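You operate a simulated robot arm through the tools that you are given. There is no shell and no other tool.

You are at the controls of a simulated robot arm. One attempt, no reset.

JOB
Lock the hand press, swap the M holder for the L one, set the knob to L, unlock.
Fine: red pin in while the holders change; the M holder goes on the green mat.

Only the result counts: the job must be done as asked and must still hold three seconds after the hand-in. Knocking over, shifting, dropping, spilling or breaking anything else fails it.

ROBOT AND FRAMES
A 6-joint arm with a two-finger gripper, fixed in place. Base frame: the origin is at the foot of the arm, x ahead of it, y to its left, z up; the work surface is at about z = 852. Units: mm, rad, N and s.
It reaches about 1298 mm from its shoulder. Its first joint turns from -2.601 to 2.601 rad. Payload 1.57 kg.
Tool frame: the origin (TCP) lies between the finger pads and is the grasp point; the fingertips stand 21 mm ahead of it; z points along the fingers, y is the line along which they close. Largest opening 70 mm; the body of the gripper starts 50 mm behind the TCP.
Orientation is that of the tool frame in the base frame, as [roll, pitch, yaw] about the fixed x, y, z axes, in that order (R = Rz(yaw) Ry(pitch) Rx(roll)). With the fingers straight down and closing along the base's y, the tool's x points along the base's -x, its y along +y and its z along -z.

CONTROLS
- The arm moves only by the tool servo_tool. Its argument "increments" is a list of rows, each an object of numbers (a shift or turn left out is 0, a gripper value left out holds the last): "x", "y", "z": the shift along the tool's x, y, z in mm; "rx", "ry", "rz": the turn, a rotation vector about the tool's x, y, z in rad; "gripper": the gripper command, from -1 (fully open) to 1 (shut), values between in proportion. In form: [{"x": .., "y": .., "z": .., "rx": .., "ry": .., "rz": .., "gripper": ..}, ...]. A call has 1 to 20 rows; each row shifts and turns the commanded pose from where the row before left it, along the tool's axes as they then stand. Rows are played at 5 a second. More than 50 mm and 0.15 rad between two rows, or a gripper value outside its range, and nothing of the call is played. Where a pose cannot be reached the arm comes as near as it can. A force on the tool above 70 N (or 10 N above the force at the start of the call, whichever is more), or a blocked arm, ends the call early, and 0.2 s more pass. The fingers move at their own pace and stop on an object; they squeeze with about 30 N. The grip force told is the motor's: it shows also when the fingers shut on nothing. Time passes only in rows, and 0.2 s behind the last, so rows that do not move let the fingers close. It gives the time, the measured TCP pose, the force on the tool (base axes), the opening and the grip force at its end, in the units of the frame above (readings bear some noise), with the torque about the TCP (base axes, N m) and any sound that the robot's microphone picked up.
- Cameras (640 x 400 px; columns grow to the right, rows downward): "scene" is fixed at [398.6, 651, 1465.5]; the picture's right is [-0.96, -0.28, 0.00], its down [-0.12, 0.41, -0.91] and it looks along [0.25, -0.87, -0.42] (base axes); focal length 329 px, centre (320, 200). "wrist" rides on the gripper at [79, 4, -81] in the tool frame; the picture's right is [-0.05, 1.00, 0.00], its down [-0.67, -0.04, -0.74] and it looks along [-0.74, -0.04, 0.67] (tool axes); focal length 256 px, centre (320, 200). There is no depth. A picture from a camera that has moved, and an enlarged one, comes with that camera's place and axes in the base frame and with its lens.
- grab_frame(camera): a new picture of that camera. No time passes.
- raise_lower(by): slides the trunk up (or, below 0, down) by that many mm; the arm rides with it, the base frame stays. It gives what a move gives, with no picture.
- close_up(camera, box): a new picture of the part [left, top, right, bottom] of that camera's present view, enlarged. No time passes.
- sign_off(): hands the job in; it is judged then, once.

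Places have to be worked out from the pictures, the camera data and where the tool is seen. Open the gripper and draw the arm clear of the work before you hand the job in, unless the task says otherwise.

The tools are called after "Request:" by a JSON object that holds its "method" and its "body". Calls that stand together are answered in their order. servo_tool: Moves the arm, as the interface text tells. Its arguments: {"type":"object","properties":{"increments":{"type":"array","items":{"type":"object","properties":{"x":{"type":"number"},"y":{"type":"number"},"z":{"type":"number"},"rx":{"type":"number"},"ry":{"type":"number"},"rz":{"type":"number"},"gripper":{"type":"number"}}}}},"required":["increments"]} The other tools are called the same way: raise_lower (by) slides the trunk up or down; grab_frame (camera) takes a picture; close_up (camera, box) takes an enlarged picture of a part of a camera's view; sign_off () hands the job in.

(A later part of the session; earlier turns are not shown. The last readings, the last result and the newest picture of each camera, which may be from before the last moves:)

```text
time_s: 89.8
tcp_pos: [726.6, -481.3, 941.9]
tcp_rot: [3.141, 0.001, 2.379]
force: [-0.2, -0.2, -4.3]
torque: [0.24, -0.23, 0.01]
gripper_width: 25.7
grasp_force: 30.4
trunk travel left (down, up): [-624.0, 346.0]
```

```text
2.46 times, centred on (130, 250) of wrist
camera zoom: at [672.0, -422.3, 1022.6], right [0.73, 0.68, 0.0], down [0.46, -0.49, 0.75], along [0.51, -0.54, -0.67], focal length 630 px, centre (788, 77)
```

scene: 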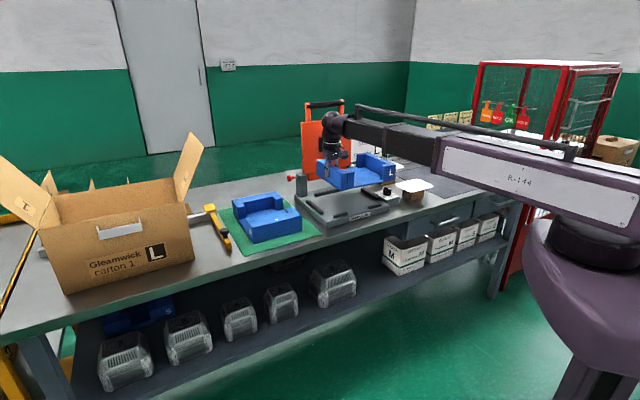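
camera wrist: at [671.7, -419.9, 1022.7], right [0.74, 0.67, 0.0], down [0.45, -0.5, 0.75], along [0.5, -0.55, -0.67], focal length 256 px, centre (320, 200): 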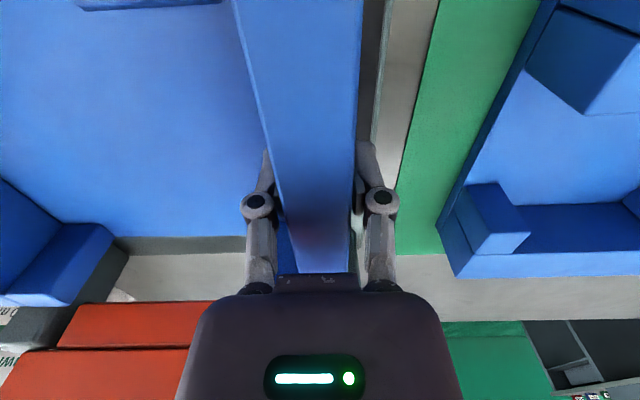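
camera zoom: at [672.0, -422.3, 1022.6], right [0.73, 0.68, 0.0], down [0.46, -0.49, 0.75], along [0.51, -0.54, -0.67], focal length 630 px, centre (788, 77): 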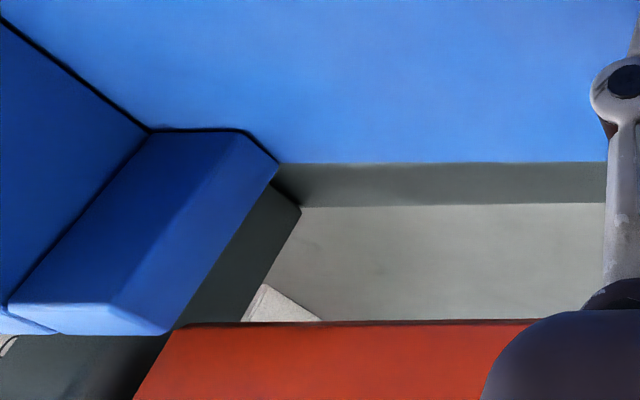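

I check the alignment more precisely with higher zoom on the floor's rear edge against the base's rear edge.

Request:
{"method": "close_up", "body": {"camera": "wrist", "box": [105, 215, 185, 285]}}

Request:
{"method": "close_up", "body": {"camera": "wrist", "box": [170, 215, 250, 285]}}

Request:
{"method": "close_up", "body": {"camera": "wrist", "box": [220, 0, 400, 150]}}

Request:
{"method": "close_up", "body": {"camera": "scene", "box": [310, 170, 380, 230]}}

```text
5.71 times, centred on (145, 250) of wrist
camera zoom: at [672.0, -422.3, 1022.6], right [0.73, 0.68, 0.0], down [0.46, -0.49, 0.75], along [0.51, -0.54, -0.67], focal length 1463 px, centre (1320, -86)
```

zoom: 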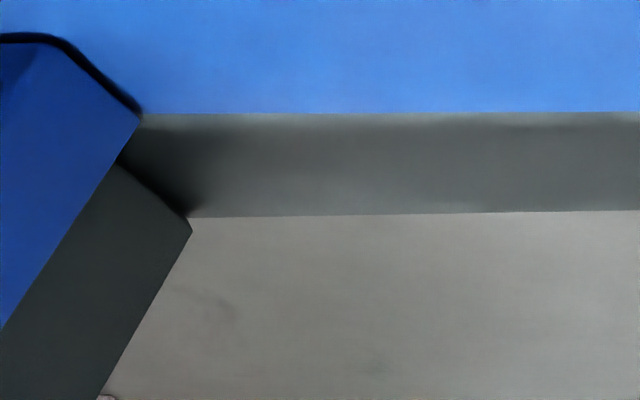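

```text
5.71 times, centred on (210, 250) of wrist
camera zoom: at [672.0, -422.3, 1022.6], right [0.73, 0.68, 0.0], down [0.46, -0.49, 0.75], along [0.51, -0.54, -0.67], focal length 1463 px, centre (949, -86)
```

zoom: 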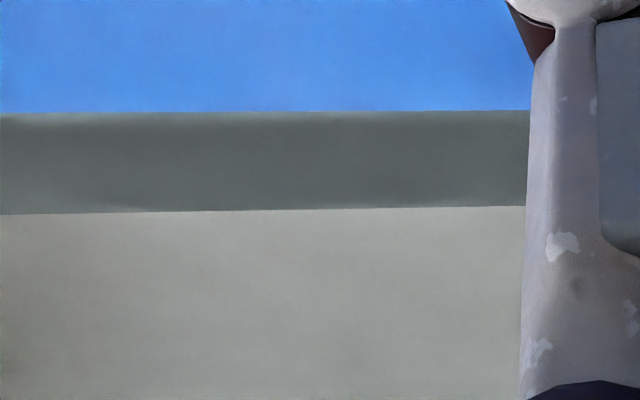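

```text
2.67 times, centred on (310, 75) of wrist
camera zoom: at [672.0, -422.3, 1022.6], right [0.73, 0.68, 0.0], down [0.46, -0.49, 0.75], along [0.51, -0.54, -0.67], focal length 683 px, centre (347, 533)
```

zoom: 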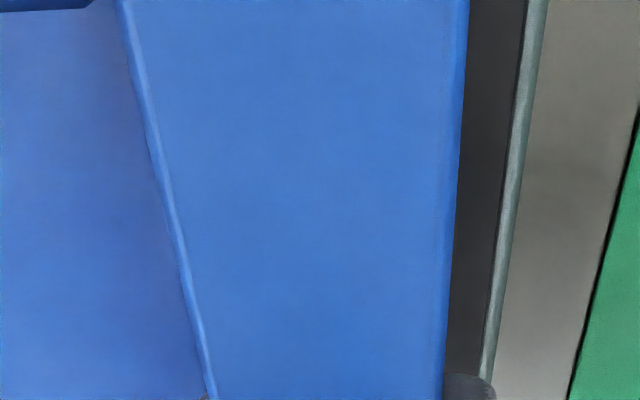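

```text
6.67 times, centred on (345, 200) of scene
camera zoom: at [398.6, 651.0, 1465.5], right [-0.96, -0.28, 0.0], down [-0.12, 0.41, -0.91], along [0.25, -0.87, -0.42], focal length 2194 px, centre (153, 200)
```

zoom: 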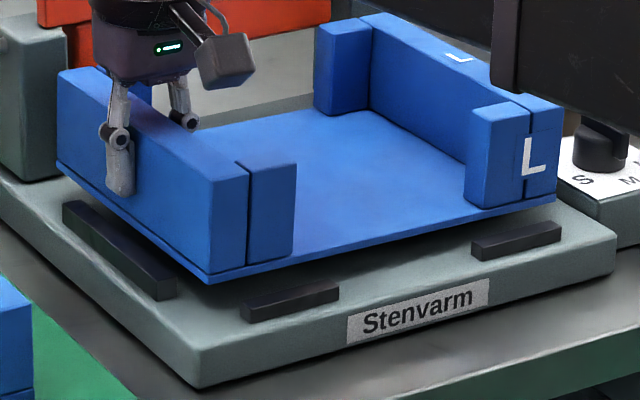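

Readings of yaw versus tilt are ambiguous, so I take higher-zoom crops of both front corners to measure it properly.

Request:
{"method": "close_up", "body": {"camera": "scene", "box": [314, 205, 346, 225]}}

Request:
{"method": "close_up", "body": {"camera": "scene", "box": [362, 192, 394, 212]}}

Request:
{"method": "close_up", "body": {"camera": "scene", "box": [300, 180, 332, 200]}}

```text
16.00 times, centred on (330, 215) of scene
camera zoom: at [398.6, 651.0, 1465.5], right [-0.96, -0.28, 0.0], down [-0.12, 0.41, -0.91], along [0.25, -0.87, -0.42], focal length 5266 px, centre (160, -40)
```

zoom: 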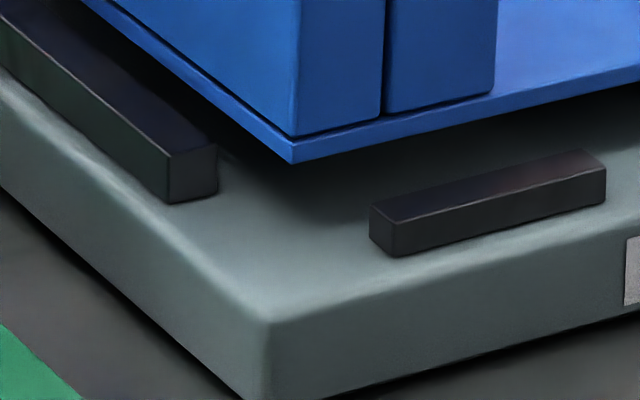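

```text
16.00 times, centred on (378, 202) of scene
camera zoom: at [398.6, 651.0, 1465.5], right [-0.96, -0.28, 0.0], down [-0.12, 0.41, -0.91], along [0.25, -0.87, -0.42], focal length 5266 px, centre (-608, 168)
```

zoom: 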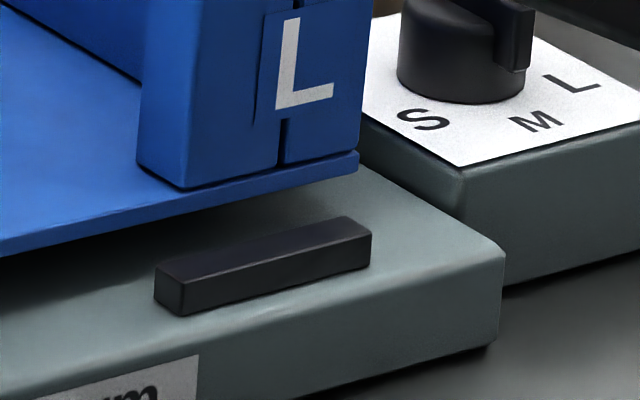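

```text
16.00 times, centred on (316, 190) of scene
camera zoom: at [398.6, 651.0, 1465.5], right [-0.96, -0.28, 0.0], down [-0.12, 0.41, -0.91], along [0.25, -0.87, -0.42], focal length 5266 px, centre (384, 360)
```

zoom: 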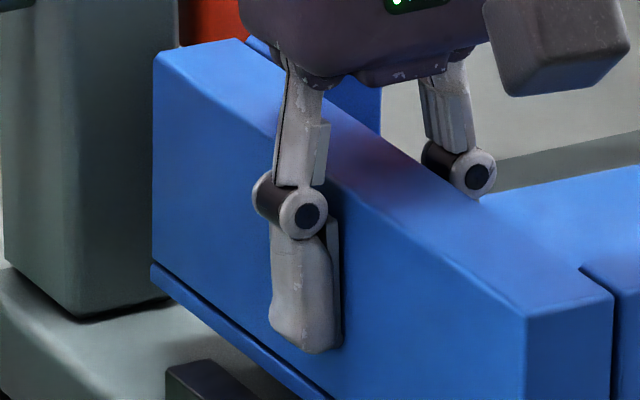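

The high-zoom crops settle it: L sags in the grip, with its right side ~6 mm low (0.0265 rad), and at the earlier yaw it was square. I undo the yaw change, tilt the tool by +0.026 rad about its x to level the holder, and shift 2.5 mm frontward.

Request:
{"method": "servo_tool", "body": {"increments": [{"x": 1.2, "rz": 0.01}, {"x": 1.3, "rz": 0.011}, {"rx": 0.013}, {"rx": 0.013}, {}]}}

Request:
{"method": "close_up", "body": {"camera": "scene", "box": [314, 205, 346, 225]}}

Request:
{"method": "close_up", "body": {"camera": "scene", "box": [362, 192, 394, 212]}}

Request:
{"method": "close_up", "body": {"camera": "scene", "box": [300, 180, 332, 200]}}

```text
time_s: 91.0
tcp_pos: [724.1, -479.5, 942.9]
tcp_rot: [-3.117, 0.002, 2.354]
force: [0.1, -0.1, -3.1]
torque: [0.28, -0.25, -0.01]
gripper_width: 26.1
grasp_force: 29.8
trunk travel left (down, up): [-624.0, 346.0]
```

```text
16.00 times, centred on (330, 215) of scene
camera zoom: at [398.6, 651.0, 1465.5], right [-0.96, -0.28, 0.0], down [-0.12, 0.41, -0.91], along [0.25, -0.87, -0.42], focal length 5266 px, centre (160, -40)
```

zoom: 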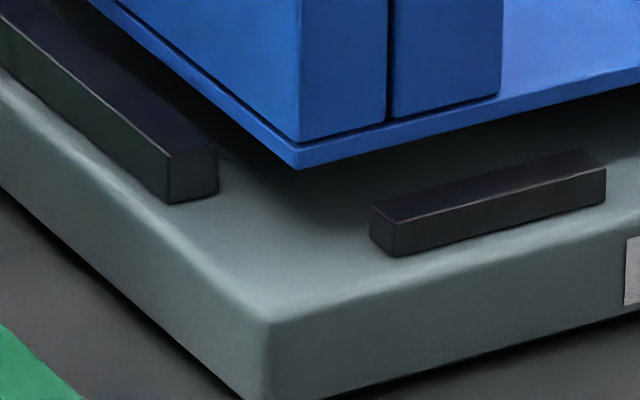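

```text
16.00 times, centred on (378, 202) of scene
camera zoom: at [398.6, 651.0, 1465.5], right [-0.96, -0.28, 0.0], down [-0.12, 0.41, -0.91], along [0.25, -0.87, -0.42], focal length 5266 px, centre (-608, 168)
```

zoom: 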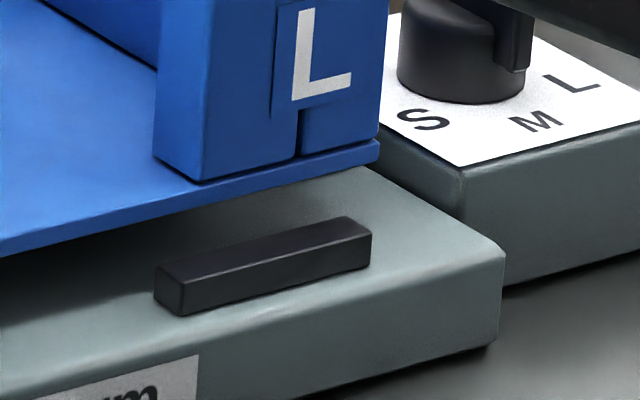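

```text
16.00 times, centred on (316, 190) of scene
camera zoom: at [398.6, 651.0, 1465.5], right [-0.96, -0.28, 0.0], down [-0.12, 0.41, -0.91], along [0.25, -0.87, -0.42], focal length 5266 px, centre (384, 360)
```

zoom: 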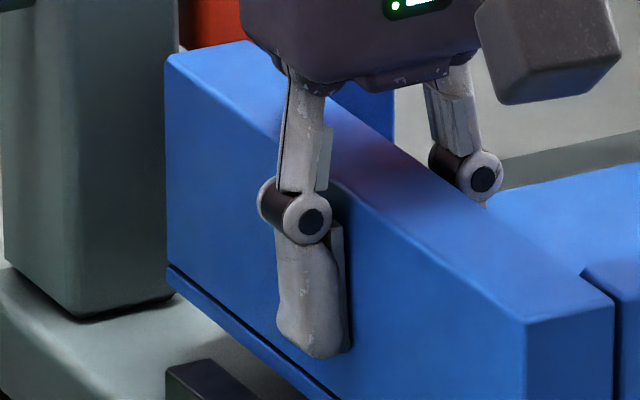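

The holder is now level and square (both edge slopes match the expected ones). I move 2 mm frontward off the rear guide and lower gradually.

Request:
{"method": "servo_tool", "body": {"increments": [{"x": 2}, {}]}}

Request:
{"method": "raise_lower", "body": {"by": -8}}

Request:
{"method": "raise_lower", "body": {"by": -4}}

Request:
{"method": "raise_lower", "body": {"by": -3}}

```text
time_s: 91.5
tcp_pos: [722.7, -477.1, 942.2]
tcp_rot: [-3.117, 0.001, 2.355]
force: [-0.5, 0.3, -3.2]
torque: [0.26, -0.25, 0.0]
gripper_width: 25.9
grasp_force: 30.3
trunk travel left (down, up): [-624.0, 346.0]
```

```text
time_s: 92.1
tcp_pos: [722.1, -477.8, 933.8]
tcp_rot: [-3.114, 0.002, 2.356]
force: [0.1, 0.2, -3.3]
torque: [0.25, -0.24, 0.0]
gripper_width: 25.8
grasp_force: 30.0
trunk travel left (down, up): [-616.0, 354.0]
```

```text
time_s: 92.7
tcp_pos: [721.9, -478.7, 929.8]
tcp_rot: [-3.115, 0.001, 2.354]
force: [0.1, 0.1, -2.9]
torque: [0.24, -0.26, 0.01]
gripper_width: 25.8
grasp_force: 30.0
trunk travel left (down, up): [-612.0, 358.0]
```

```text
time_s: 93.2
tcp_pos: [723.4, -477.0, 927.2]
tcp_rot: [-3.116, 0.002, 2.355]
force: [0.0, 0.4, -2.7]
torque: [0.25, -0.23, 0.0]
gripper_width: 25.6
grasp_force: 29.3
trunk travel left (down, up): [-609.0, 361.0]
```

No contact so far and it's below the guide tops. I continue in 2 mm steps, with pictures.

Request:
{"method": "raise_lower", "body": {"by": -2}}

Request:
{"method": "raise_lower", "body": {"by": -2}}

Request:
{"method": "close_up", "body": {"camera": "scene", "box": [314, 205, 346, 225]}}

Request:
{"method": "close_up", "body": {"camera": "scene", "box": [362, 192, 394, 212]}}

```text
time_s: 93.7
tcp_pos: [721.7, -477.8, 926.1]
tcp_rot: [-3.115, 0.002, 2.355]
force: [-0.4, 0.7, -3.0]
torque: [0.29, -0.26, -0.02]
gripper_width: 25.5
grasp_force: 29.9
trunk travel left (down, up): [-607.0, 363.0]
```

```text
time_s: 94.2
tcp_pos: [722.1, -476.7, 924.1]
tcp_rot: [-3.116, 0.001, 2.354]
force: [1.3, -0.3, 0.6]
torque: [0.61, -0.02, 0.0]
gripper_width: 26.0
grasp_force: 29.6
trunk travel left (down, up): [-605.0, 365.0]
```

```text
16.00 times, centred on (330, 215) of scene
camera zoom: at [398.6, 651.0, 1465.5], right [-0.96, -0.28, 0.0], down [-0.12, 0.41, -0.91], along [0.25, -0.87, -0.42], focal length 5266 px, centre (160, -40)
```

zoom: 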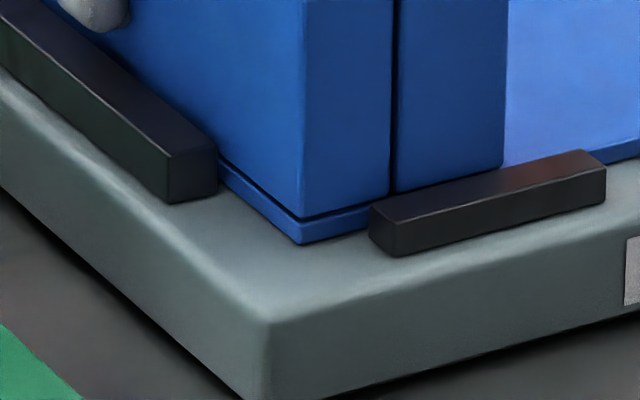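

```text
16.00 times, centred on (378, 202) of scene
camera zoom: at [398.6, 651.0, 1465.5], right [-0.96, -0.28, 0.0], down [-0.12, 0.41, -0.91], along [0.25, -0.87, -0.42], focal length 5266 px, centre (-608, 168)
```

zoom: 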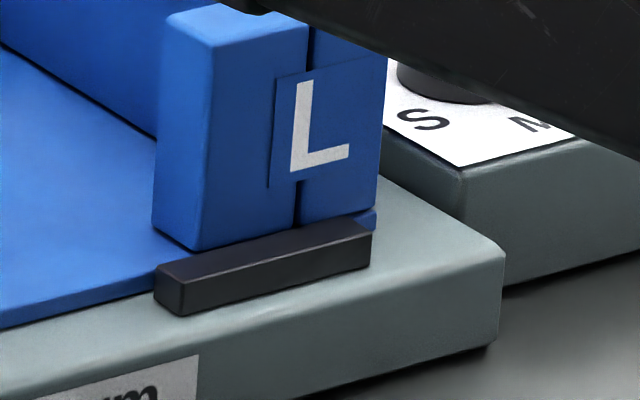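

L is down between the guides (front corner clearly inside both), with first contact at the front edge. One more small step, then I check.

Request:
{"method": "raise_lower", "body": {"by": -1}}

Request:
{"method": "raise_lower", "body": {"by": -1}}

Request:
{"method": "close_up", "body": {"camera": "wrist", "box": [0, 180, 260, 320]}}

Request:
{"method": "close_up", "body": {"camera": "scene", "box": [300, 180, 332, 200]}}

```text
time_s: 94.7
tcp_pos: [722.3, -477.6, 924.0]
tcp_rot: [-3.114, 0.005, 2.355]
force: [4.3, -2.8, 13.9]
torque: [0.66, 0.12, -0.06]
gripper_width: 25.8
grasp_force: 30.2
trunk travel left (down, up): [-604.0, 366.0]
```

```text
time_s: 95.2
tcp_pos: [722.2, -476.8, 922.5]
tcp_rot: [-3.117, 0.003, 2.355]
force: [8.0, -4.2, 23.1]
torque: [0.09, -0.41, -0.11]
gripper_width: 25.8
grasp_force: 30.1
trunk travel left (down, up): [-603.0, 367.0]
```

```text
2.46 times, centred on (130, 250) of wrist
camera zoom: at [670.5, -415.5, 1002.8], right [0.74, 0.67, -0.03], down [0.46, -0.48, 0.75], along [0.49, -0.57, -0.66], focal length 630 px, centre (788, 77)
```

zoom: 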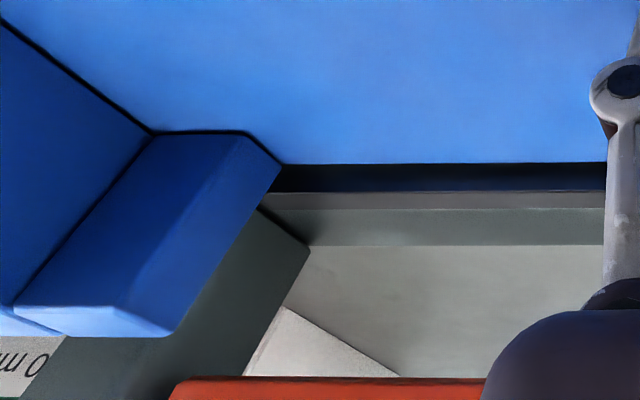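

```text
16.00 times, centred on (316, 190) of scene
camera zoom: at [398.6, 651.0, 1465.5], right [-0.96, -0.28, 0.0], down [-0.12, 0.41, -0.91], along [0.25, -0.87, -0.42], focal length 5266 px, centre (384, 360)
```

zoom: 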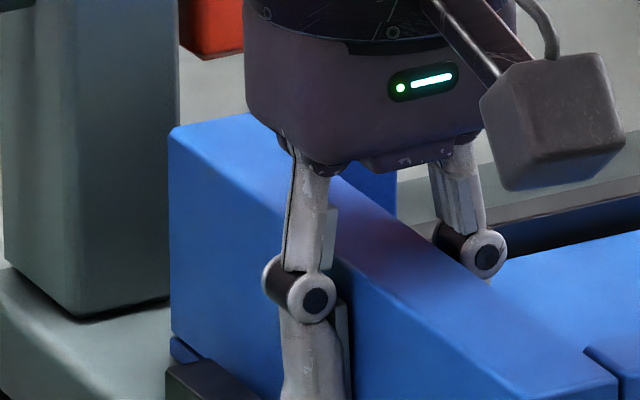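

Seated: reaction is 23 N upward and the rear guide is visible just behind the floor. I ease 1 mm, open the fingers and rise.

Request:
{"method": "raise_lower", "body": {"by": 1}}

Request:
{"method": "servo_tool", "body": {"increments": [{"gripper": 0.6}, {"gripper": 0.4}, {"gripper": 0.2}, {"gripper": 0}, {"gripper": 0}, {}]}}

Request:
{"method": "close_up", "body": {"camera": "scene", "box": [300, 165, 400, 230]}}

Request:
{"method": "grab_frame", "body": {"camera": "wrist"}}

```text
time_s: 95.7
tcp_pos: [721.1, -477.2, 923.1]
tcp_rot: [-3.116, 0.0, 2.355]
force: [2.2, -1.6, 7.0]
torque: [-0.35, -0.9, -0.01]
gripper_width: 25.8
grasp_force: 30.4
trunk travel left (down, up): [-604.0, 366.0]
```

```text
time_s: 97.1
tcp_pos: [721.8, -476.1, 923.0]
tcp_rot: [-3.115, 0.002, 2.356]
force: [-0.4, 0.6, -0.1]
torque: [-0.02, -0.02, 0.02]
gripper_width: 35.2
grasp_force: 0.1
trunk travel left (down, up): [-604.0, 366.0]
```

```text
6.15 times, centred on (350, 198) of scene
camera zoom: at [398.6, 651.0, 1465.5], right [-0.96, -0.28, 0.0], down [-0.12, 0.41, -0.91], along [0.25, -0.87, -0.42], focal length 2025 px, centre (135, 215)
```

zoom: 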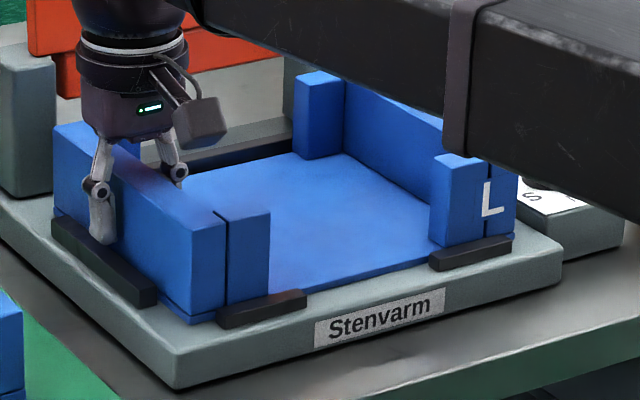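

```text
taken
camera wrist: at [671.0, -415.8, 1002.8], right [0.74, 0.67, -0.03], down [0.46, -0.48, 0.75], along [0.49, -0.57, -0.66], focal length 256 px, centre (320, 200)
```

wrist: 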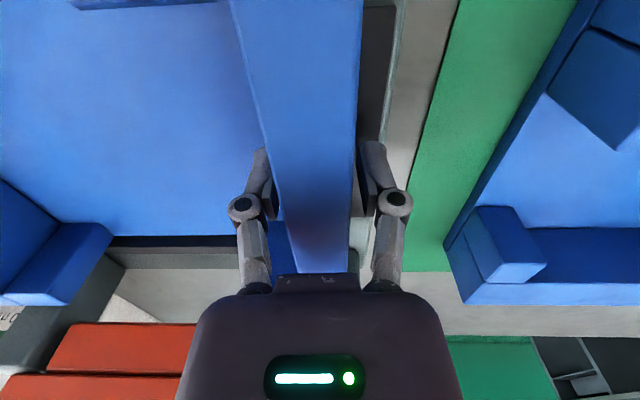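

L is released and sits flat in the nest. I open further, rise clear, and undo the tool tilt.

Request:
{"method": "servo_tool", "body": {"increments": [{"gripper": -0.5}, {"gripper": -0.5}]}}

Request:
{"method": "raise_lower", "body": {"by": 110}}

Request:
{"method": "servo_tool", "body": {"increments": [{"rx": -0.013, "gripper": -1}, {"rx": -0.012}, {"x": 25}, {"x": 25}, {"x": 25}, {"x": 25}, {"x": 25}, {"x": 25, "y": -10}, {"y": -40}, {"y": -40}, {}]}}

Request:
{"method": "grab_frame", "body": {"camera": "wrist"}}

Request:
{"method": "close_up", "body": {"camera": "wrist", "box": [120, 0, 480, 220]}}

Request:
{"method": "close_up", "body": {"camera": "scene", "box": [270, 110, 430, 230]}}

```text
time_s: 97.7
tcp_pos: [721.9, -477.2, 922.8]
tcp_rot: [-3.115, 0.0, 2.355]
force: [0.3, 0.1, 0.6]
torque: [-0.03, 0.02, 0.0]
gripper_width: 52.5
grasp_force: 0.1
trunk travel left (down, up): [-604.0, 366.0]
```

```text
time_s: 99.2
tcp_pos: [723.2, -477.2, 1033.6]
tcp_rot: [-3.116, 0.002, 2.355]
force: [0.4, -0.9, -0.2]
torque: [-0.06, 0.02, 0.01]
gripper_width: 52.5
grasp_force: 0.1
trunk travel left (down, up): [-714.0, 256.0]
```

```text
time_s: 101.6
tcp_pos: [553.7, -435.2, 1033.1]
tcp_rot: [-3.139, 0.001, 2.357]
force: [-0.2, -0.3, 0.8]
torque: [0.06, -0.01, 0.0]
gripper_width: 70.0
grasp_force: 0.3
trunk travel left (down, up): [-714.0, 256.0]
```

```text
taken
camera wrist: at [500.3, -375.8, 1112.9], right [0.74, 0.67, 0.0], down [0.45, -0.5, 0.75], along [0.5, -0.56, -0.67], focal length 256 px, centre (320, 200)
```

wrist: 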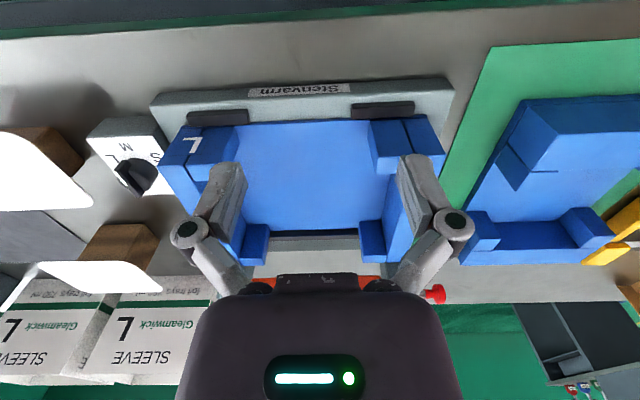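

```text
1.78 times, centred on (300, 110) of wrist
camera zoom: at [500.3, -375.8, 1112.9], right [0.74, 0.67, 0.0], down [0.45, -0.5, 0.75], along [0.5, -0.56, -0.67], focal length 455 px, centre (356, 360)
```

zoom: 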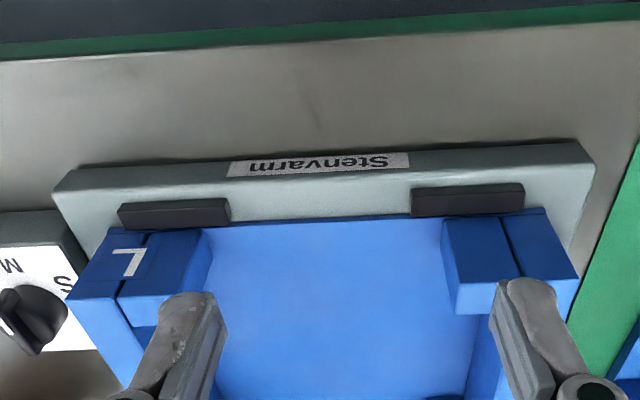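

```text
3.33 times, centred on (350, 170) of scene
camera zoom: at [398.6, 651.0, 1465.5], right [-0.96, -0.28, 0.0], down [-0.12, 0.41, -0.91], along [0.25, -0.87, -0.42], focal length 1097 px, centre (220, 300)
```

zoom: 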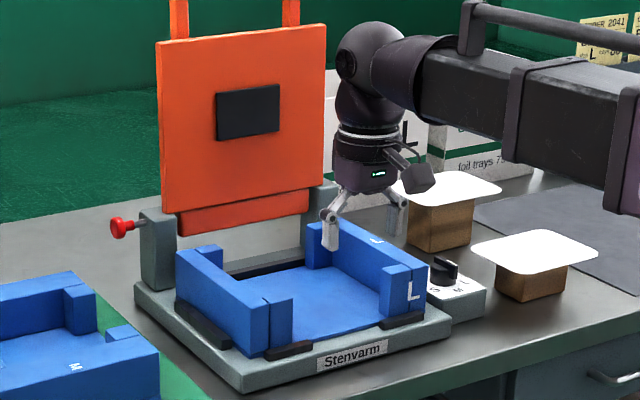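

L is in place with the pin still in. Next is the knob, roughly at u≈−115, w≈795; I move over it for a close view.

Request:
{"method": "servo_tool", "body": {"increments": [{"y": -34, "x": -16}, {"y": -34, "x": -16}, {"y": -34, "x": -16}, {"y": -34, "x": -16}, {"y": -34, "x": -16}, {"y": -34, "x": -15}, {}]}}

Request:
{"method": "grab_frame", "body": {"camera": "wrist"}}

Request:
{"method": "close_up", "body": {"camera": "wrist", "box": [220, 0, 420, 130]}}

Request:
{"method": "close_up", "body": {"camera": "scene", "box": [365, 170, 429, 210]}}

```text
time_s: 103.2
tcp_pos: [475.0, -646.3, 1032.4]
tcp_rot: [3.141, 0.001, 2.356]
force: [0.1, -0.4, 0.9]
torque: [-0.01, -0.02, -0.02]
gripper_width: 69.9
grasp_force: 0.1
trunk travel left (down, up): [-714.0, 256.0]
```

```text
taken
camera wrist: at [421.9, -586.2, 1112.9], right [0.74, 0.67, 0.0], down [0.45, -0.5, 0.75], along [0.5, -0.56, -0.67], focal length 256 px, centre (320, 200)
```

wrist: 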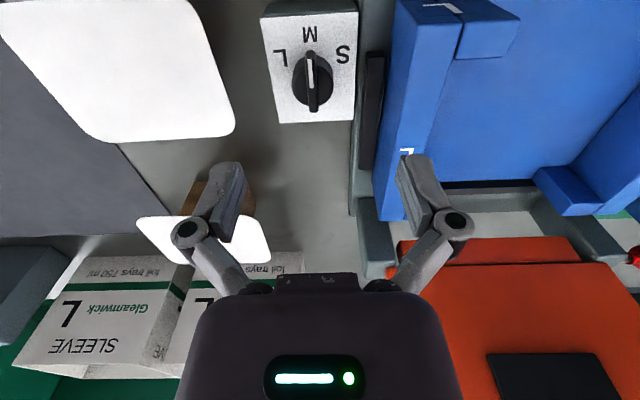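

```text
3.08 times, centred on (320, 65) of wrist
camera zoom: at [421.9, -586.2, 1112.9], right [0.74, 0.67, 0.0], down [0.45, -0.5, 0.75], along [0.5, -0.56, -0.67], focal length 788 px, centre (320, 615)
```

zoom: 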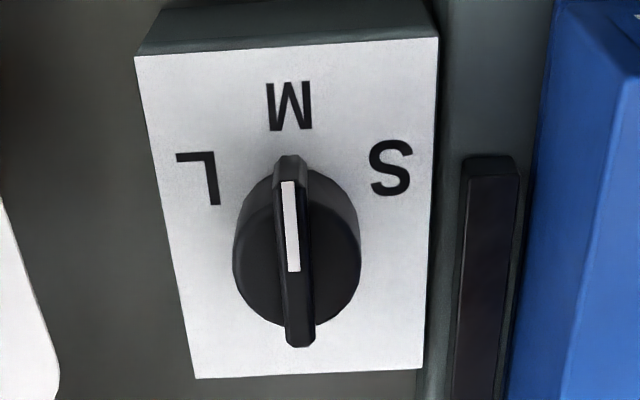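

```text
10.00 times, centred on (397, 190) of scene
camera zoom: at [398.6, 651.0, 1465.5], right [-0.96, -0.28, 0.0], down [-0.12, 0.41, -0.91], along [0.25, -0.87, -0.42], focal length 3291 px, centre (-450, 300)
```

zoom: 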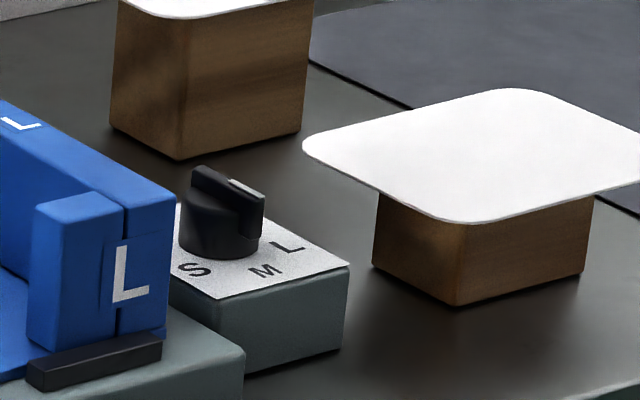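

The knob axis is at the box centre (u≈−127, w≈803), the bar points to M, and L is ~60° counter-clockwise seen from above (−60° about tool z). I centre over it with the fingers half closed and lower.

Request:
{"method": "servo_tool", "body": {"increments": [{"y": -5.7, "x": -5, "gripper": 0}, {"x": -5}, {}]}}

Request:
{"method": "raise_lower", "body": {"by": -75}}

Request:
{"method": "grab_frame", "body": {"camera": "wrist"}}

Request:
{"method": "close_up", "body": {"camera": "scene", "box": [365, 160, 429, 200]}}

```text
time_s: 104.0
tcp_pos: [478.0, -655.9, 1031.4]
tcp_rot: [-3.14, 0.002, 2.354]
force: [0.3, 0.2, 0.2]
torque: [0.0, -0.05, -0.01]
gripper_width: 34.7
grasp_force: 0.1
trunk travel left (down, up): [-714.0, 256.0]
```

```text
time_s: 105.1
tcp_pos: [479.1, -657.0, 957.6]
tcp_rot: [3.142, 0.003, 2.354]
force: [-0.2, 0.5, 0.1]
torque: [0.0, 0.01, -0.01]
gripper_width: 35.0
grasp_force: 0.1
trunk travel left (down, up): [-639.0, 331.0]
```

```text
taken
camera wrist: at [425.3, -596.7, 1037.9], right [0.74, 0.67, 0.0], down [0.45, -0.5, 0.75], along [0.5, -0.56, -0.67], focal length 256 px, centre (320, 200)
```

wrist: 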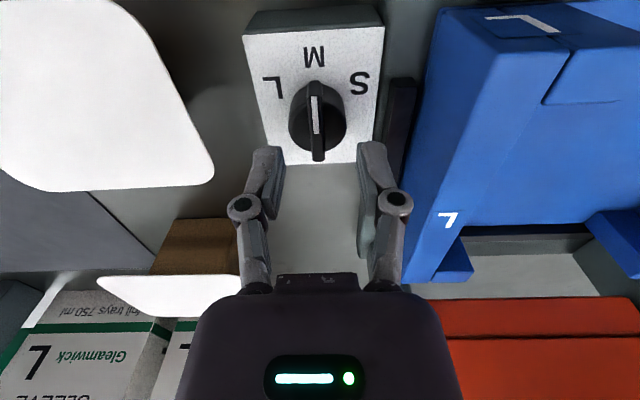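

```text
10.00 times, centred on (397, 180) of scene
camera zoom: at [398.6, 651.0, 1465.5], right [-0.96, -0.28, 0.0], down [-0.12, 0.41, -0.91], along [0.25, -0.87, -0.42], focal length 3291 px, centre (-450, 400)
```

zoom: 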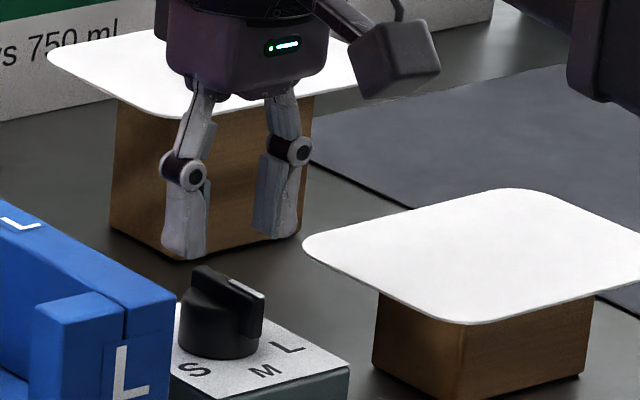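

I zoom the wrist view to refine where the knob axis is relative to the fingers.

Request:
{"method": "close_up", "body": {"camera": "wrist", "box": [240, 0, 400, 170]}}

Request:
{"method": "close_up", "body": {"camera": "scene", "box": [376, 172, 408, 202]}}

```text
2.35 times, centred on (320, 85) of wrist
camera zoom: at [425.3, -596.7, 1037.9], right [0.74, 0.67, 0.0], down [0.45, -0.5, 0.75], along [0.5, -0.56, -0.67], focal length 602 px, centre (320, 471)
```

zoom: 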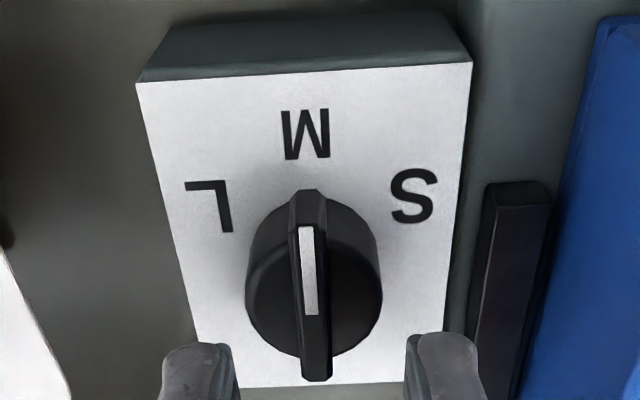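

```text
13.33 times, centred on (392, 187) of scene
camera zoom: at [398.6, 651.0, 1465.5], right [-0.96, -0.28, 0.0], down [-0.12, 0.41, -0.91], along [0.25, -0.87, -0.42], focal length 4388 px, centre (-640, 373)
```

zoom: 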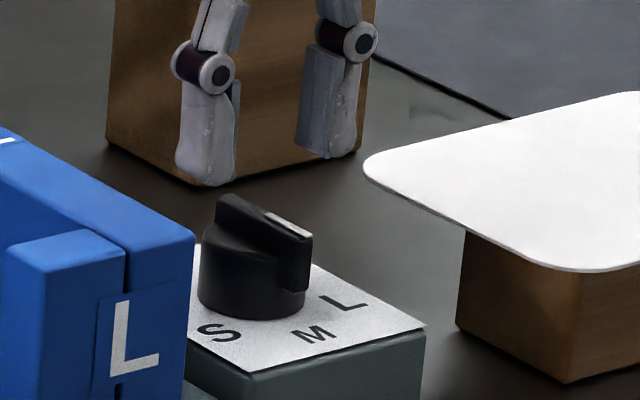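

The axis (−126.6, 804) matches the TCP within a millimetre. I lower so the tips straddle the bar just above the cylinder, then close.

Request:
{"method": "raise_lower", "body": {"by": -18}}

Request:
{"method": "raise_lower", "body": {"by": -5}}

Request:
{"method": "close_up", "body": {"camera": "scene", "box": [376, 172, 408, 202]}}

Request:
{"method": "grab_frame", "body": {"camera": "wrist"}}

```text
time_s: 105.7
tcp_pos: [479.3, -656.2, 940.3]
tcp_rot: [-3.141, 0.002, 2.355]
force: [-0.1, 0.9, 0.6]
torque: [0.0, 0.01, 0.01]
gripper_width: 34.8
grasp_force: 0.1
trunk travel left (down, up): [-621.0, 349.0]
```

```text
time_s: 106.3
tcp_pos: [479.1, -656.1, 935.6]
tcp_rot: [-3.141, -0.001, 2.355]
force: [-0.7, -0.5, -0.4]
torque: [0.01, -0.03, 0.05]
gripper_width: 34.9
grasp_force: 0.0
trunk travel left (down, up): [-616.0, 354.0]
```

```text
13.33 times, centred on (392, 187) of scene
camera zoom: at [398.6, 651.0, 1465.5], right [-0.96, -0.28, 0.0], down [-0.12, 0.41, -0.91], along [0.25, -0.87, -0.42], focal length 4388 px, centre (-640, 373)
```

zoom: 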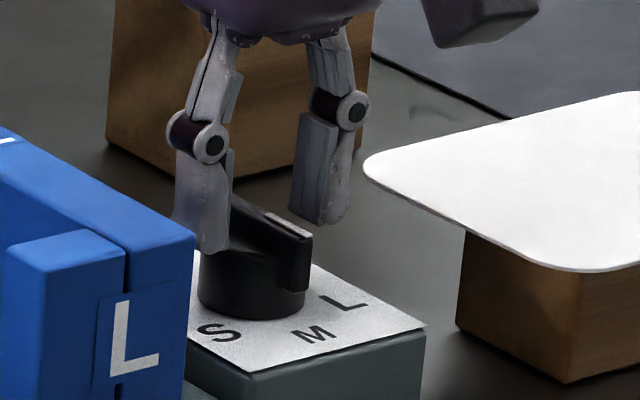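

```text
taken
camera wrist: at [425.2, -596.7, 1014.9], right [0.74, 0.67, 0.0], down [0.45, -0.5, 0.75], along [0.5, -0.56, -0.67], focal length 256 px, centre (320, 200)
```

wrist: 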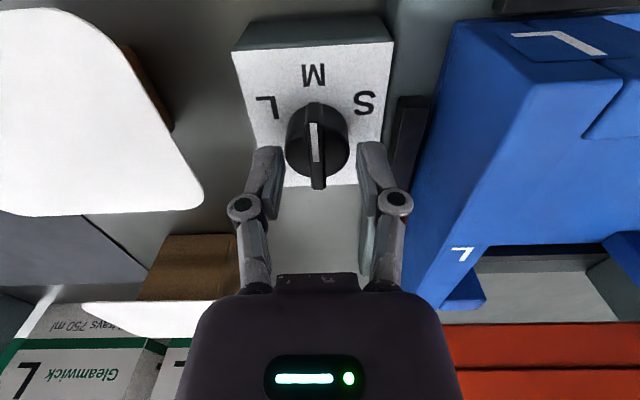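

Fingertips straddle the bar. I close.

Request:
{"method": "servo_tool", "body": {"increments": [{"gripper": 0.4}, {"gripper": 0.7}, {"gripper": 1}, {"gripper": 1}, {"gripper": 1}]}}

Request:
{"method": "close_up", "body": {"camera": "scene", "box": [376, 172, 408, 202]}}

Request:
{"method": "close_up", "body": {"camera": "wrist", "box": [220, 40, 420, 240]}}

```text
time_s: 107.5
tcp_pos: [476.9, -658.6, 934.8]
tcp_rot: [-3.139, 0.002, 2.355]
force: [-8.9, -8.9, -0.4]
torque: [-0.18, 0.21, -0.03]
gripper_width: 8.2
grasp_force: 32.2
trunk travel left (down, up): [-616.0, 354.0]
```

```text
13.33 times, centred on (392, 187) of scene
camera zoom: at [398.6, 651.0, 1465.5], right [-0.96, -0.28, 0.0], down [-0.12, 0.41, -0.91], along [0.25, -0.87, -0.42], focal length 4388 px, centre (-640, 373)
```

zoom: 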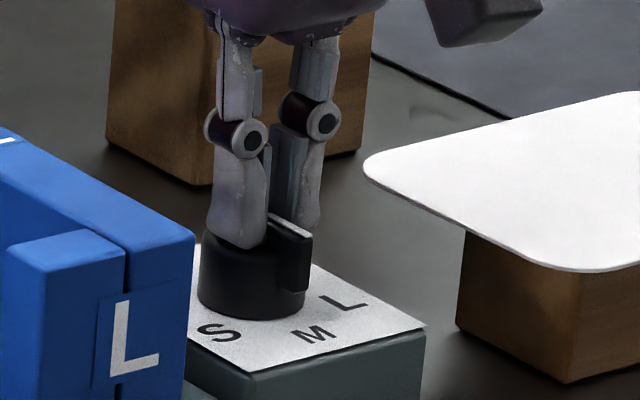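

```text
2.00 times, centred on (320, 140) of wrist
camera zoom: at [424.2, -597.8, 1014.8], right [0.74, 0.67, 0.0], down [0.45, -0.5, 0.75], along [0.5, -0.56, -0.67], focal length 512 px, centre (320, 320)
```

zoom: 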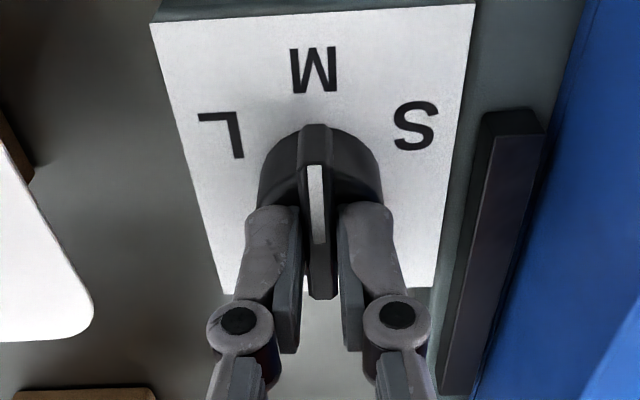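

Gripped on the bar at 8.2 mm; the side load shows the axis is ~1.5–2 mm further right, so I relieve it first.

Request:
{"method": "servo_tool", "body": {"increments": [{"y": -1.5}, {}]}}

```text
time_s: 108.1
tcp_pos: [476.9, -656.6, 934.9]
tcp_rot: [-3.141, 0.002, 2.356]
force: [-3.5, -4.8, -0.5]
torque: [-0.09, 0.0, -0.02]
gripper_width: 8.1
grasp_force: 32.0
trunk travel left (down, up): [-616.0, 354.0]
```

Now I turn it toward L (counter-clockwise from above) in small steps.

Request:
{"method": "servo_tool", "body": {"increments": [{"y": -0.6}, {"rz": -0.08}, {"rz": -0.08}, {"rz": -0.08}, {"rz": -0.08}, {"rz": -0.08}, {}]}}

Request:
{"method": "close_up", "body": {"camera": "wrist", "box": [220, 40, 420, 240]}}

```text
time_s: 109.7
tcp_pos: [475.8, -658.3, 935.4]
tcp_rot: [-3.139, -0.001, 2.756]
force: [-9.2, 1.1, -5.8]
torque: [-0.17, -0.19, 0.02]
gripper_width: 8.2
grasp_force: 32.1
trunk travel left (down, up): [-616.0, 354.0]
```

```text
2.00 times, centred on (320, 140) of wrist
camera zoom: at [404.7, -624.1, 1014.8], right [0.42, 0.91, 0.0], down [0.6, -0.28, 0.75], along [0.67, -0.32, -0.67], focal length 512 px, centre (320, 320)
```

zoom: 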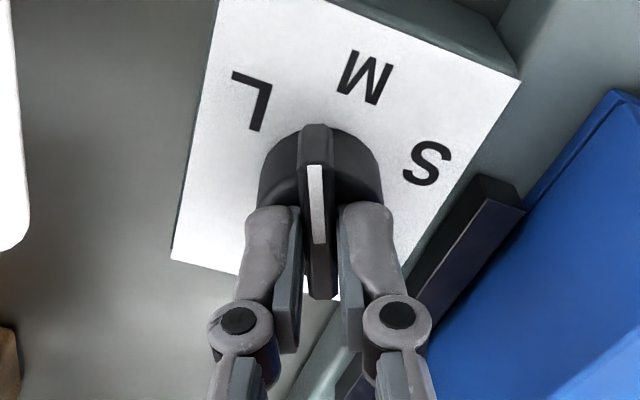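

The knob follows. I relieve the side force by 1 mm and continue turning.

Request:
{"method": "servo_tool", "body": {"increments": [{"x": 1}, {"rz": -0.08}, {"rz": -0.08}, {"rz": -0.08}, {"rz": -0.08}, {}]}}

Request:
{"method": "close_up", "body": {"camera": "wrist", "box": [220, 40, 420, 240]}}

```text
time_s: 111.1
tcp_pos: [476.4, -659.1, 934.4]
tcp_rot: [-3.138, 0.0, 3.076]
force: [6.6, -18.8, 14.0]
torque: [-0.29, 0.67, -0.07]
gripper_width: 8.1
grasp_force: 31.9
trunk travel left (down, up): [-616.0, 354.0]
```

```text
2.00 times, centred on (320, 140) of wrist
camera zoom: at [397.4, -648.9, 1014.7], right [0.12, 0.99, 0.0], down [0.66, -0.08, 0.75], along [0.74, -0.09, -0.67], focal length 512 px, centre (320, 320)
```

zoom: 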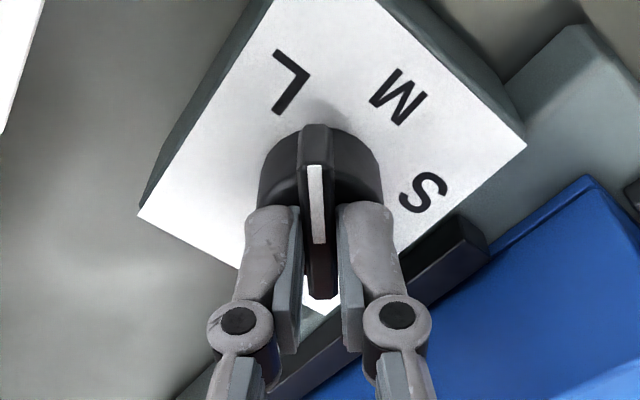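

The knob has turned ~41°. I relieve the side force and continue to ~60°, then compare the pointer with the L mark.

Request:
{"method": "servo_tool", "body": {"increments": [{"y": -1.0}, {"y": -0.8, "x": -0.6}, {}]}}

Request:
{"method": "servo_tool", "body": {"increments": [{"rz": -0.08}, {"rz": -0.08}, {"rz": -0.08}, {"rz": -0.08}, {}]}}

Request:
{"method": "close_up", "body": {"camera": "wrist", "box": [220, 40, 420, 240]}}

Request:
{"method": "close_up", "body": {"camera": "scene", "box": [370, 160, 418, 200]}}

```text
time_s: 111.9
tcp_pos: [476.1, -659.4, 934.0]
tcp_rot: [3.14, 0.002, 3.075]
force: [4.5, -10.3, 8.6]
torque: [-0.24, -0.99, -0.04]
gripper_width: 7.8
grasp_force: 32.2
trunk travel left (down, up): [-616.0, 354.0]
```

```text
time_s: 113.1
tcp_pos: [476.9, -661.3, 935.4]
tcp_rot: [-3.14, 0.0, -2.888]
force: [2.9, -10.9, 7.0]
torque: [-0.02, -0.78, 0.04]
gripper_width: 8.0
grasp_force: 31.9
trunk travel left (down, up): [-616.0, 354.0]
```

```text
2.00 times, centred on (320, 140) of wrist
camera zoom: at [398.6, -675.2, 1014.9], right [-0.2, 0.98, 0.0], down [0.65, 0.13, 0.74], along [0.73, 0.15, -0.67], focal length 512 px, centre (320, 320)
```

zoom: 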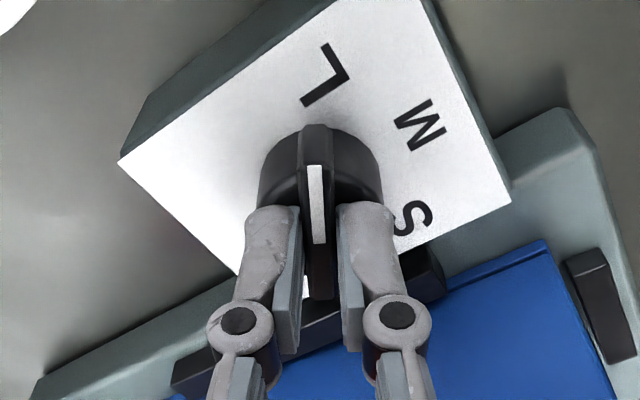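

```text
10.00 times, centred on (394, 180) of scene
camera zoom: at [398.6, 651.0, 1465.5], right [-0.96, -0.28, 0.0], down [-0.12, 0.41, -0.91], along [0.25, -0.87, -0.42], focal length 3291 px, centre (-420, 400)
```

zoom: 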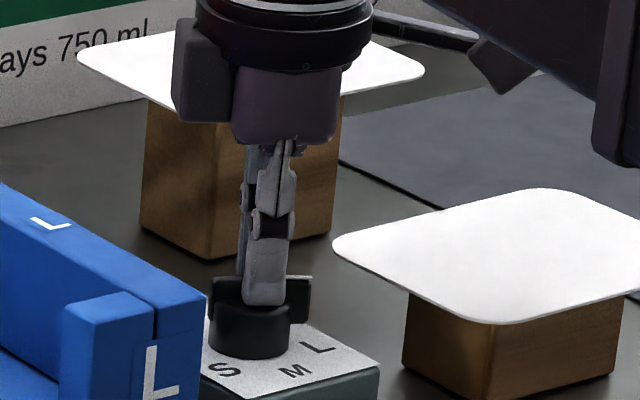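

The knob is now ~59.5° from M. I test whether there's an end stop just beyond by turning slightly further and watching the torque.

Request:
{"method": "servo_tool", "body": {"increments": [{"rz": -0.03}, {"rz": -0.03}, {}]}}

Request:
{"method": "close_up", "body": {"camera": "wrist", "box": [220, 40, 420, 240]}}

```text
time_s: 113.9
tcp_pos: [477.0, -660.4, 934.3]
tcp_rot: [-3.14, 0.001, -2.829]
force: [2.6, -13.1, 7.5]
torque: [-0.24, -0.11, -0.06]
gripper_width: 8.3
grasp_force: 32.4
trunk travel left (down, up): [-616.0, 354.0]
```

```text
2.00 times, centred on (320, 140) of wrist
camera zoom: at [399.7, -679.9, 1014.9], right [-0.26, 0.97, 0.0], down [0.64, 0.17, 0.74], along [0.72, 0.19, -0.67], focal length 512 px, centre (320, 320)
```

zoom: 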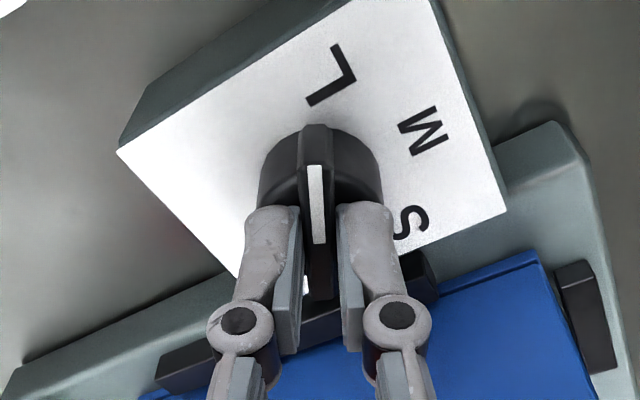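

No stop is felt; the knob simply turns. Working from label geometry, the L position is about 60° (with label glyphs shifted slightly outward), so I come back to ~58.5°, which lies between all estimates, then release.

Request:
{"method": "servo_tool", "body": {"increments": [{"rz": 0.04}, {"rz": 0.036}, {}, {"gripper": 0.7}, {"gripper": 0.4}, {"gripper": 0}, {"gripper": 0}]}}

Request:
{"method": "raise_lower", "body": {"by": 70}}

Request:
{"method": "close_up", "body": {"camera": "wrist", "box": [220, 0, 420, 130]}}

Request:
{"method": "close_up", "body": {"camera": "scene", "box": [370, 165, 418, 205]}}

```text
time_s: 115.5
tcp_pos: [476.6, -659.2, 934.7]
tcp_rot: [-3.139, 0.001, -2.903]
force: [-0.9, 0.4, 0.1]
torque: [-0.02, 0.01, -0.01]
gripper_width: 35.1
grasp_force: 0.1
trunk travel left (down, up): [-616.0, 354.0]
```

```text
time_s: 116.5
tcp_pos: [476.4, -660.9, 1005.0]
tcp_rot: [-3.14, 0.001, -2.904]
force: [-0.3, 0.0, 0.1]
torque: [0.01, -0.03, 0.02]
gripper_width: 35.0
grasp_force: 0.0
trunk travel left (down, up): [-686.0, 284.0]
```

```text
3.08 times, centred on (320, 65) of wrist
camera zoom: at [398.8, -673.6, 1084.9], right [-0.18, 0.98, 0.0], down [0.66, 0.12, 0.74], along [0.73, 0.14, -0.67], focal length 788 px, centre (320, 615)
```

zoom: 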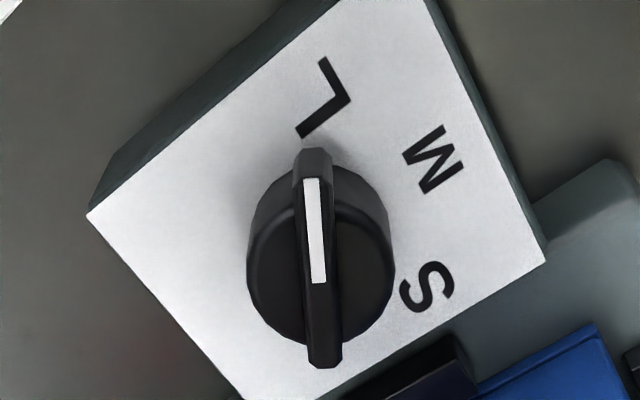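

```text
10.00 times, centred on (394, 185) of scene
camera zoom: at [398.6, 651.0, 1465.5], right [-0.96, -0.28, 0.0], down [-0.12, 0.41, -0.91], along [0.25, -0.87, -0.42], focal length 3291 px, centre (-420, 350)
```

zoom: 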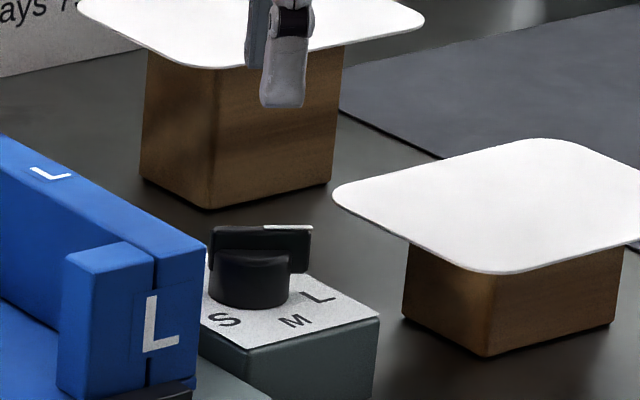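

The pointer lines up with the centre of the L mark and stays put after release. Now to unlock: I raise, turn the wrist back, and travel in front of the press to the pin.

Request:
{"method": "raise_lower", "body": {"by": 30}}

Request:
{"method": "servo_tool", "body": {"increments": [{"rz": 0.14, "gripper": -1}, {"rz": 0.14}, {"rz": 0.14}, {"rz": 0.14}, {"rz": 0.14}, {"rz": 0.14}, {"rz": 0.14}, {"rz": 0.043}, {"x": 25}, {"x": 25}, {}]}}

Request:
{"method": "servo_tool", "body": {"increments": [{"y": 42}, {"y": 42}, {"y": 42}, {"y": 42}, {"y": 42}, {"y": 42}, {"y": 42}, {"y": 42}, {"y": 42}, {"y": 42}, {"y": 35}, {}]}}

Request:
{"method": "servo_tool", "body": {"increments": [{"rz": 0.143}, {"rz": 0.143}, {"rz": 0.143}, {"rz": 0.143}, {"rz": 0.143}, {"rz": 0.143}, {"rz": 0.143}, {"rz": 0.143}, {"rz": 0.143}, {"rz": 0.143}, {"rz": 0.141}, {}]}}

Request:
{"method": "grab_frame", "body": {"camera": "wrist"}}

```text
time_s: 117.3
tcp_pos: [475.5, -659.8, 1035.1]
tcp_rot: [-3.139, 0.001, -2.905]
force: [0.0, 0.3, 0.2]
torque: [0.03, 0.01, 0.0]
gripper_width: 35.4
grasp_force: 0.0
trunk travel left (down, up): [-716.0, 254.0]
```

```text
time_s: 119.7
tcp_pos: [441.5, -625.8, 1034.6]
tcp_rot: [3.141, 0.002, 2.357]
force: [-0.6, 0.4, -0.8]
torque: [0.0, 0.02, -0.01]
gripper_width: 70.0
grasp_force: 0.0
trunk travel left (down, up): [-716.0, 254.0]
```

```text
time_s: 122.3
tcp_pos: [760.6, -303.4, 1035.1]
tcp_rot: [-3.141, 0.001, 2.354]
force: [0.2, 0.3, 0.1]
torque: [-0.01, 0.01, 0.0]
gripper_width: 70.3
grasp_force: 0.1
trunk travel left (down, up): [-716.0, 254.0]
```

```text
time_s: 124.9
tcp_pos: [763.4, -303.0, 1035.4]
tcp_rot: [3.139, 0.001, 0.785]
force: [0.2, -0.1, -0.3]
torque: [0.01, -0.02, -0.01]
gripper_width: 69.9
grasp_force: 0.1
trunk travel left (down, up): [-716.0, 254.0]
```

```text
taken
camera wrist: at [822.9, -248.8, 1114.9], right [0.67, -0.75, 0.0], down [-0.5, -0.44, 0.75], along [-0.55, -0.5, -0.67], focal length 256 px, centre (320, 200)
```

wrist: 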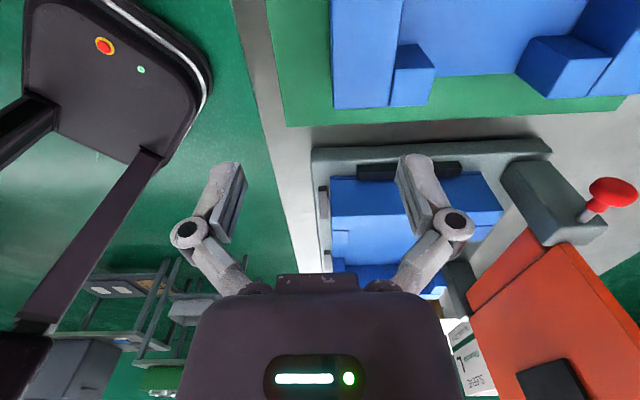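

I move in to above the pin knob (u≈239, w≈993).

Request:
{"method": "servo_tool", "body": {"increments": [{"y": 40}, {"y": 40}, {"y": 40}, {"y": 40}, {"y": 40}, {"y": 39}, {"x": -28}, {"x": -28}, {"x": -29}, {}]}}

Request:
{"method": "grab_frame", "body": {"camera": "wrist"}}

Request:
{"method": "close_up", "body": {"camera": "wrist", "box": [240, 60, 400, 180]}}

```text
time_s: 127.1
tcp_pos: [871.5, -532.5, 1033.9]
tcp_rot: [3.139, 0.002, 0.786]
force: [0.7, -0.5, 0.0]
torque: [-0.02, -0.01, 0.01]
gripper_width: 70.1
grasp_force: 0.0
trunk travel left (down, up): [-716.0, 254.0]
```

```text
taken
camera wrist: at [931.3, -479.4, 1114.8], right [0.67, -0.74, 0.0], down [-0.5, -0.45, 0.75], along [-0.55, -0.5, -0.67], focal length 256 px, centre (320, 200)
```

wrist: 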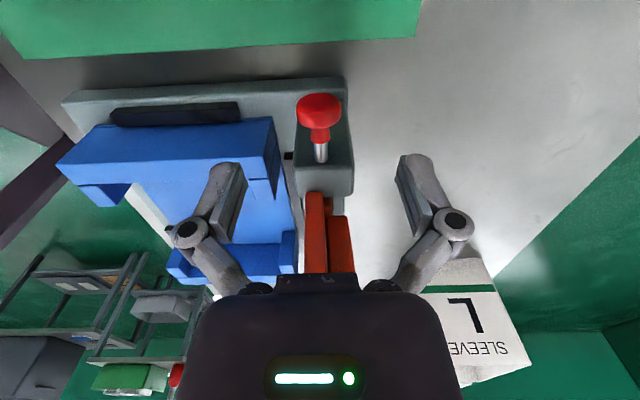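

```text
3.33 times, centred on (320, 120) of wrist
camera zoom: at [931.3, -479.4, 1114.8], right [0.67, -0.74, 0.0], down [-0.5, -0.45, 0.75], along [-0.55, -0.5, -0.67], focal length 853 px, centre (320, 467)
```

zoom: 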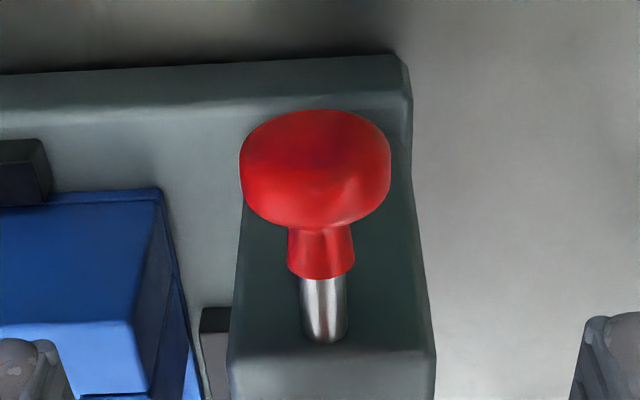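

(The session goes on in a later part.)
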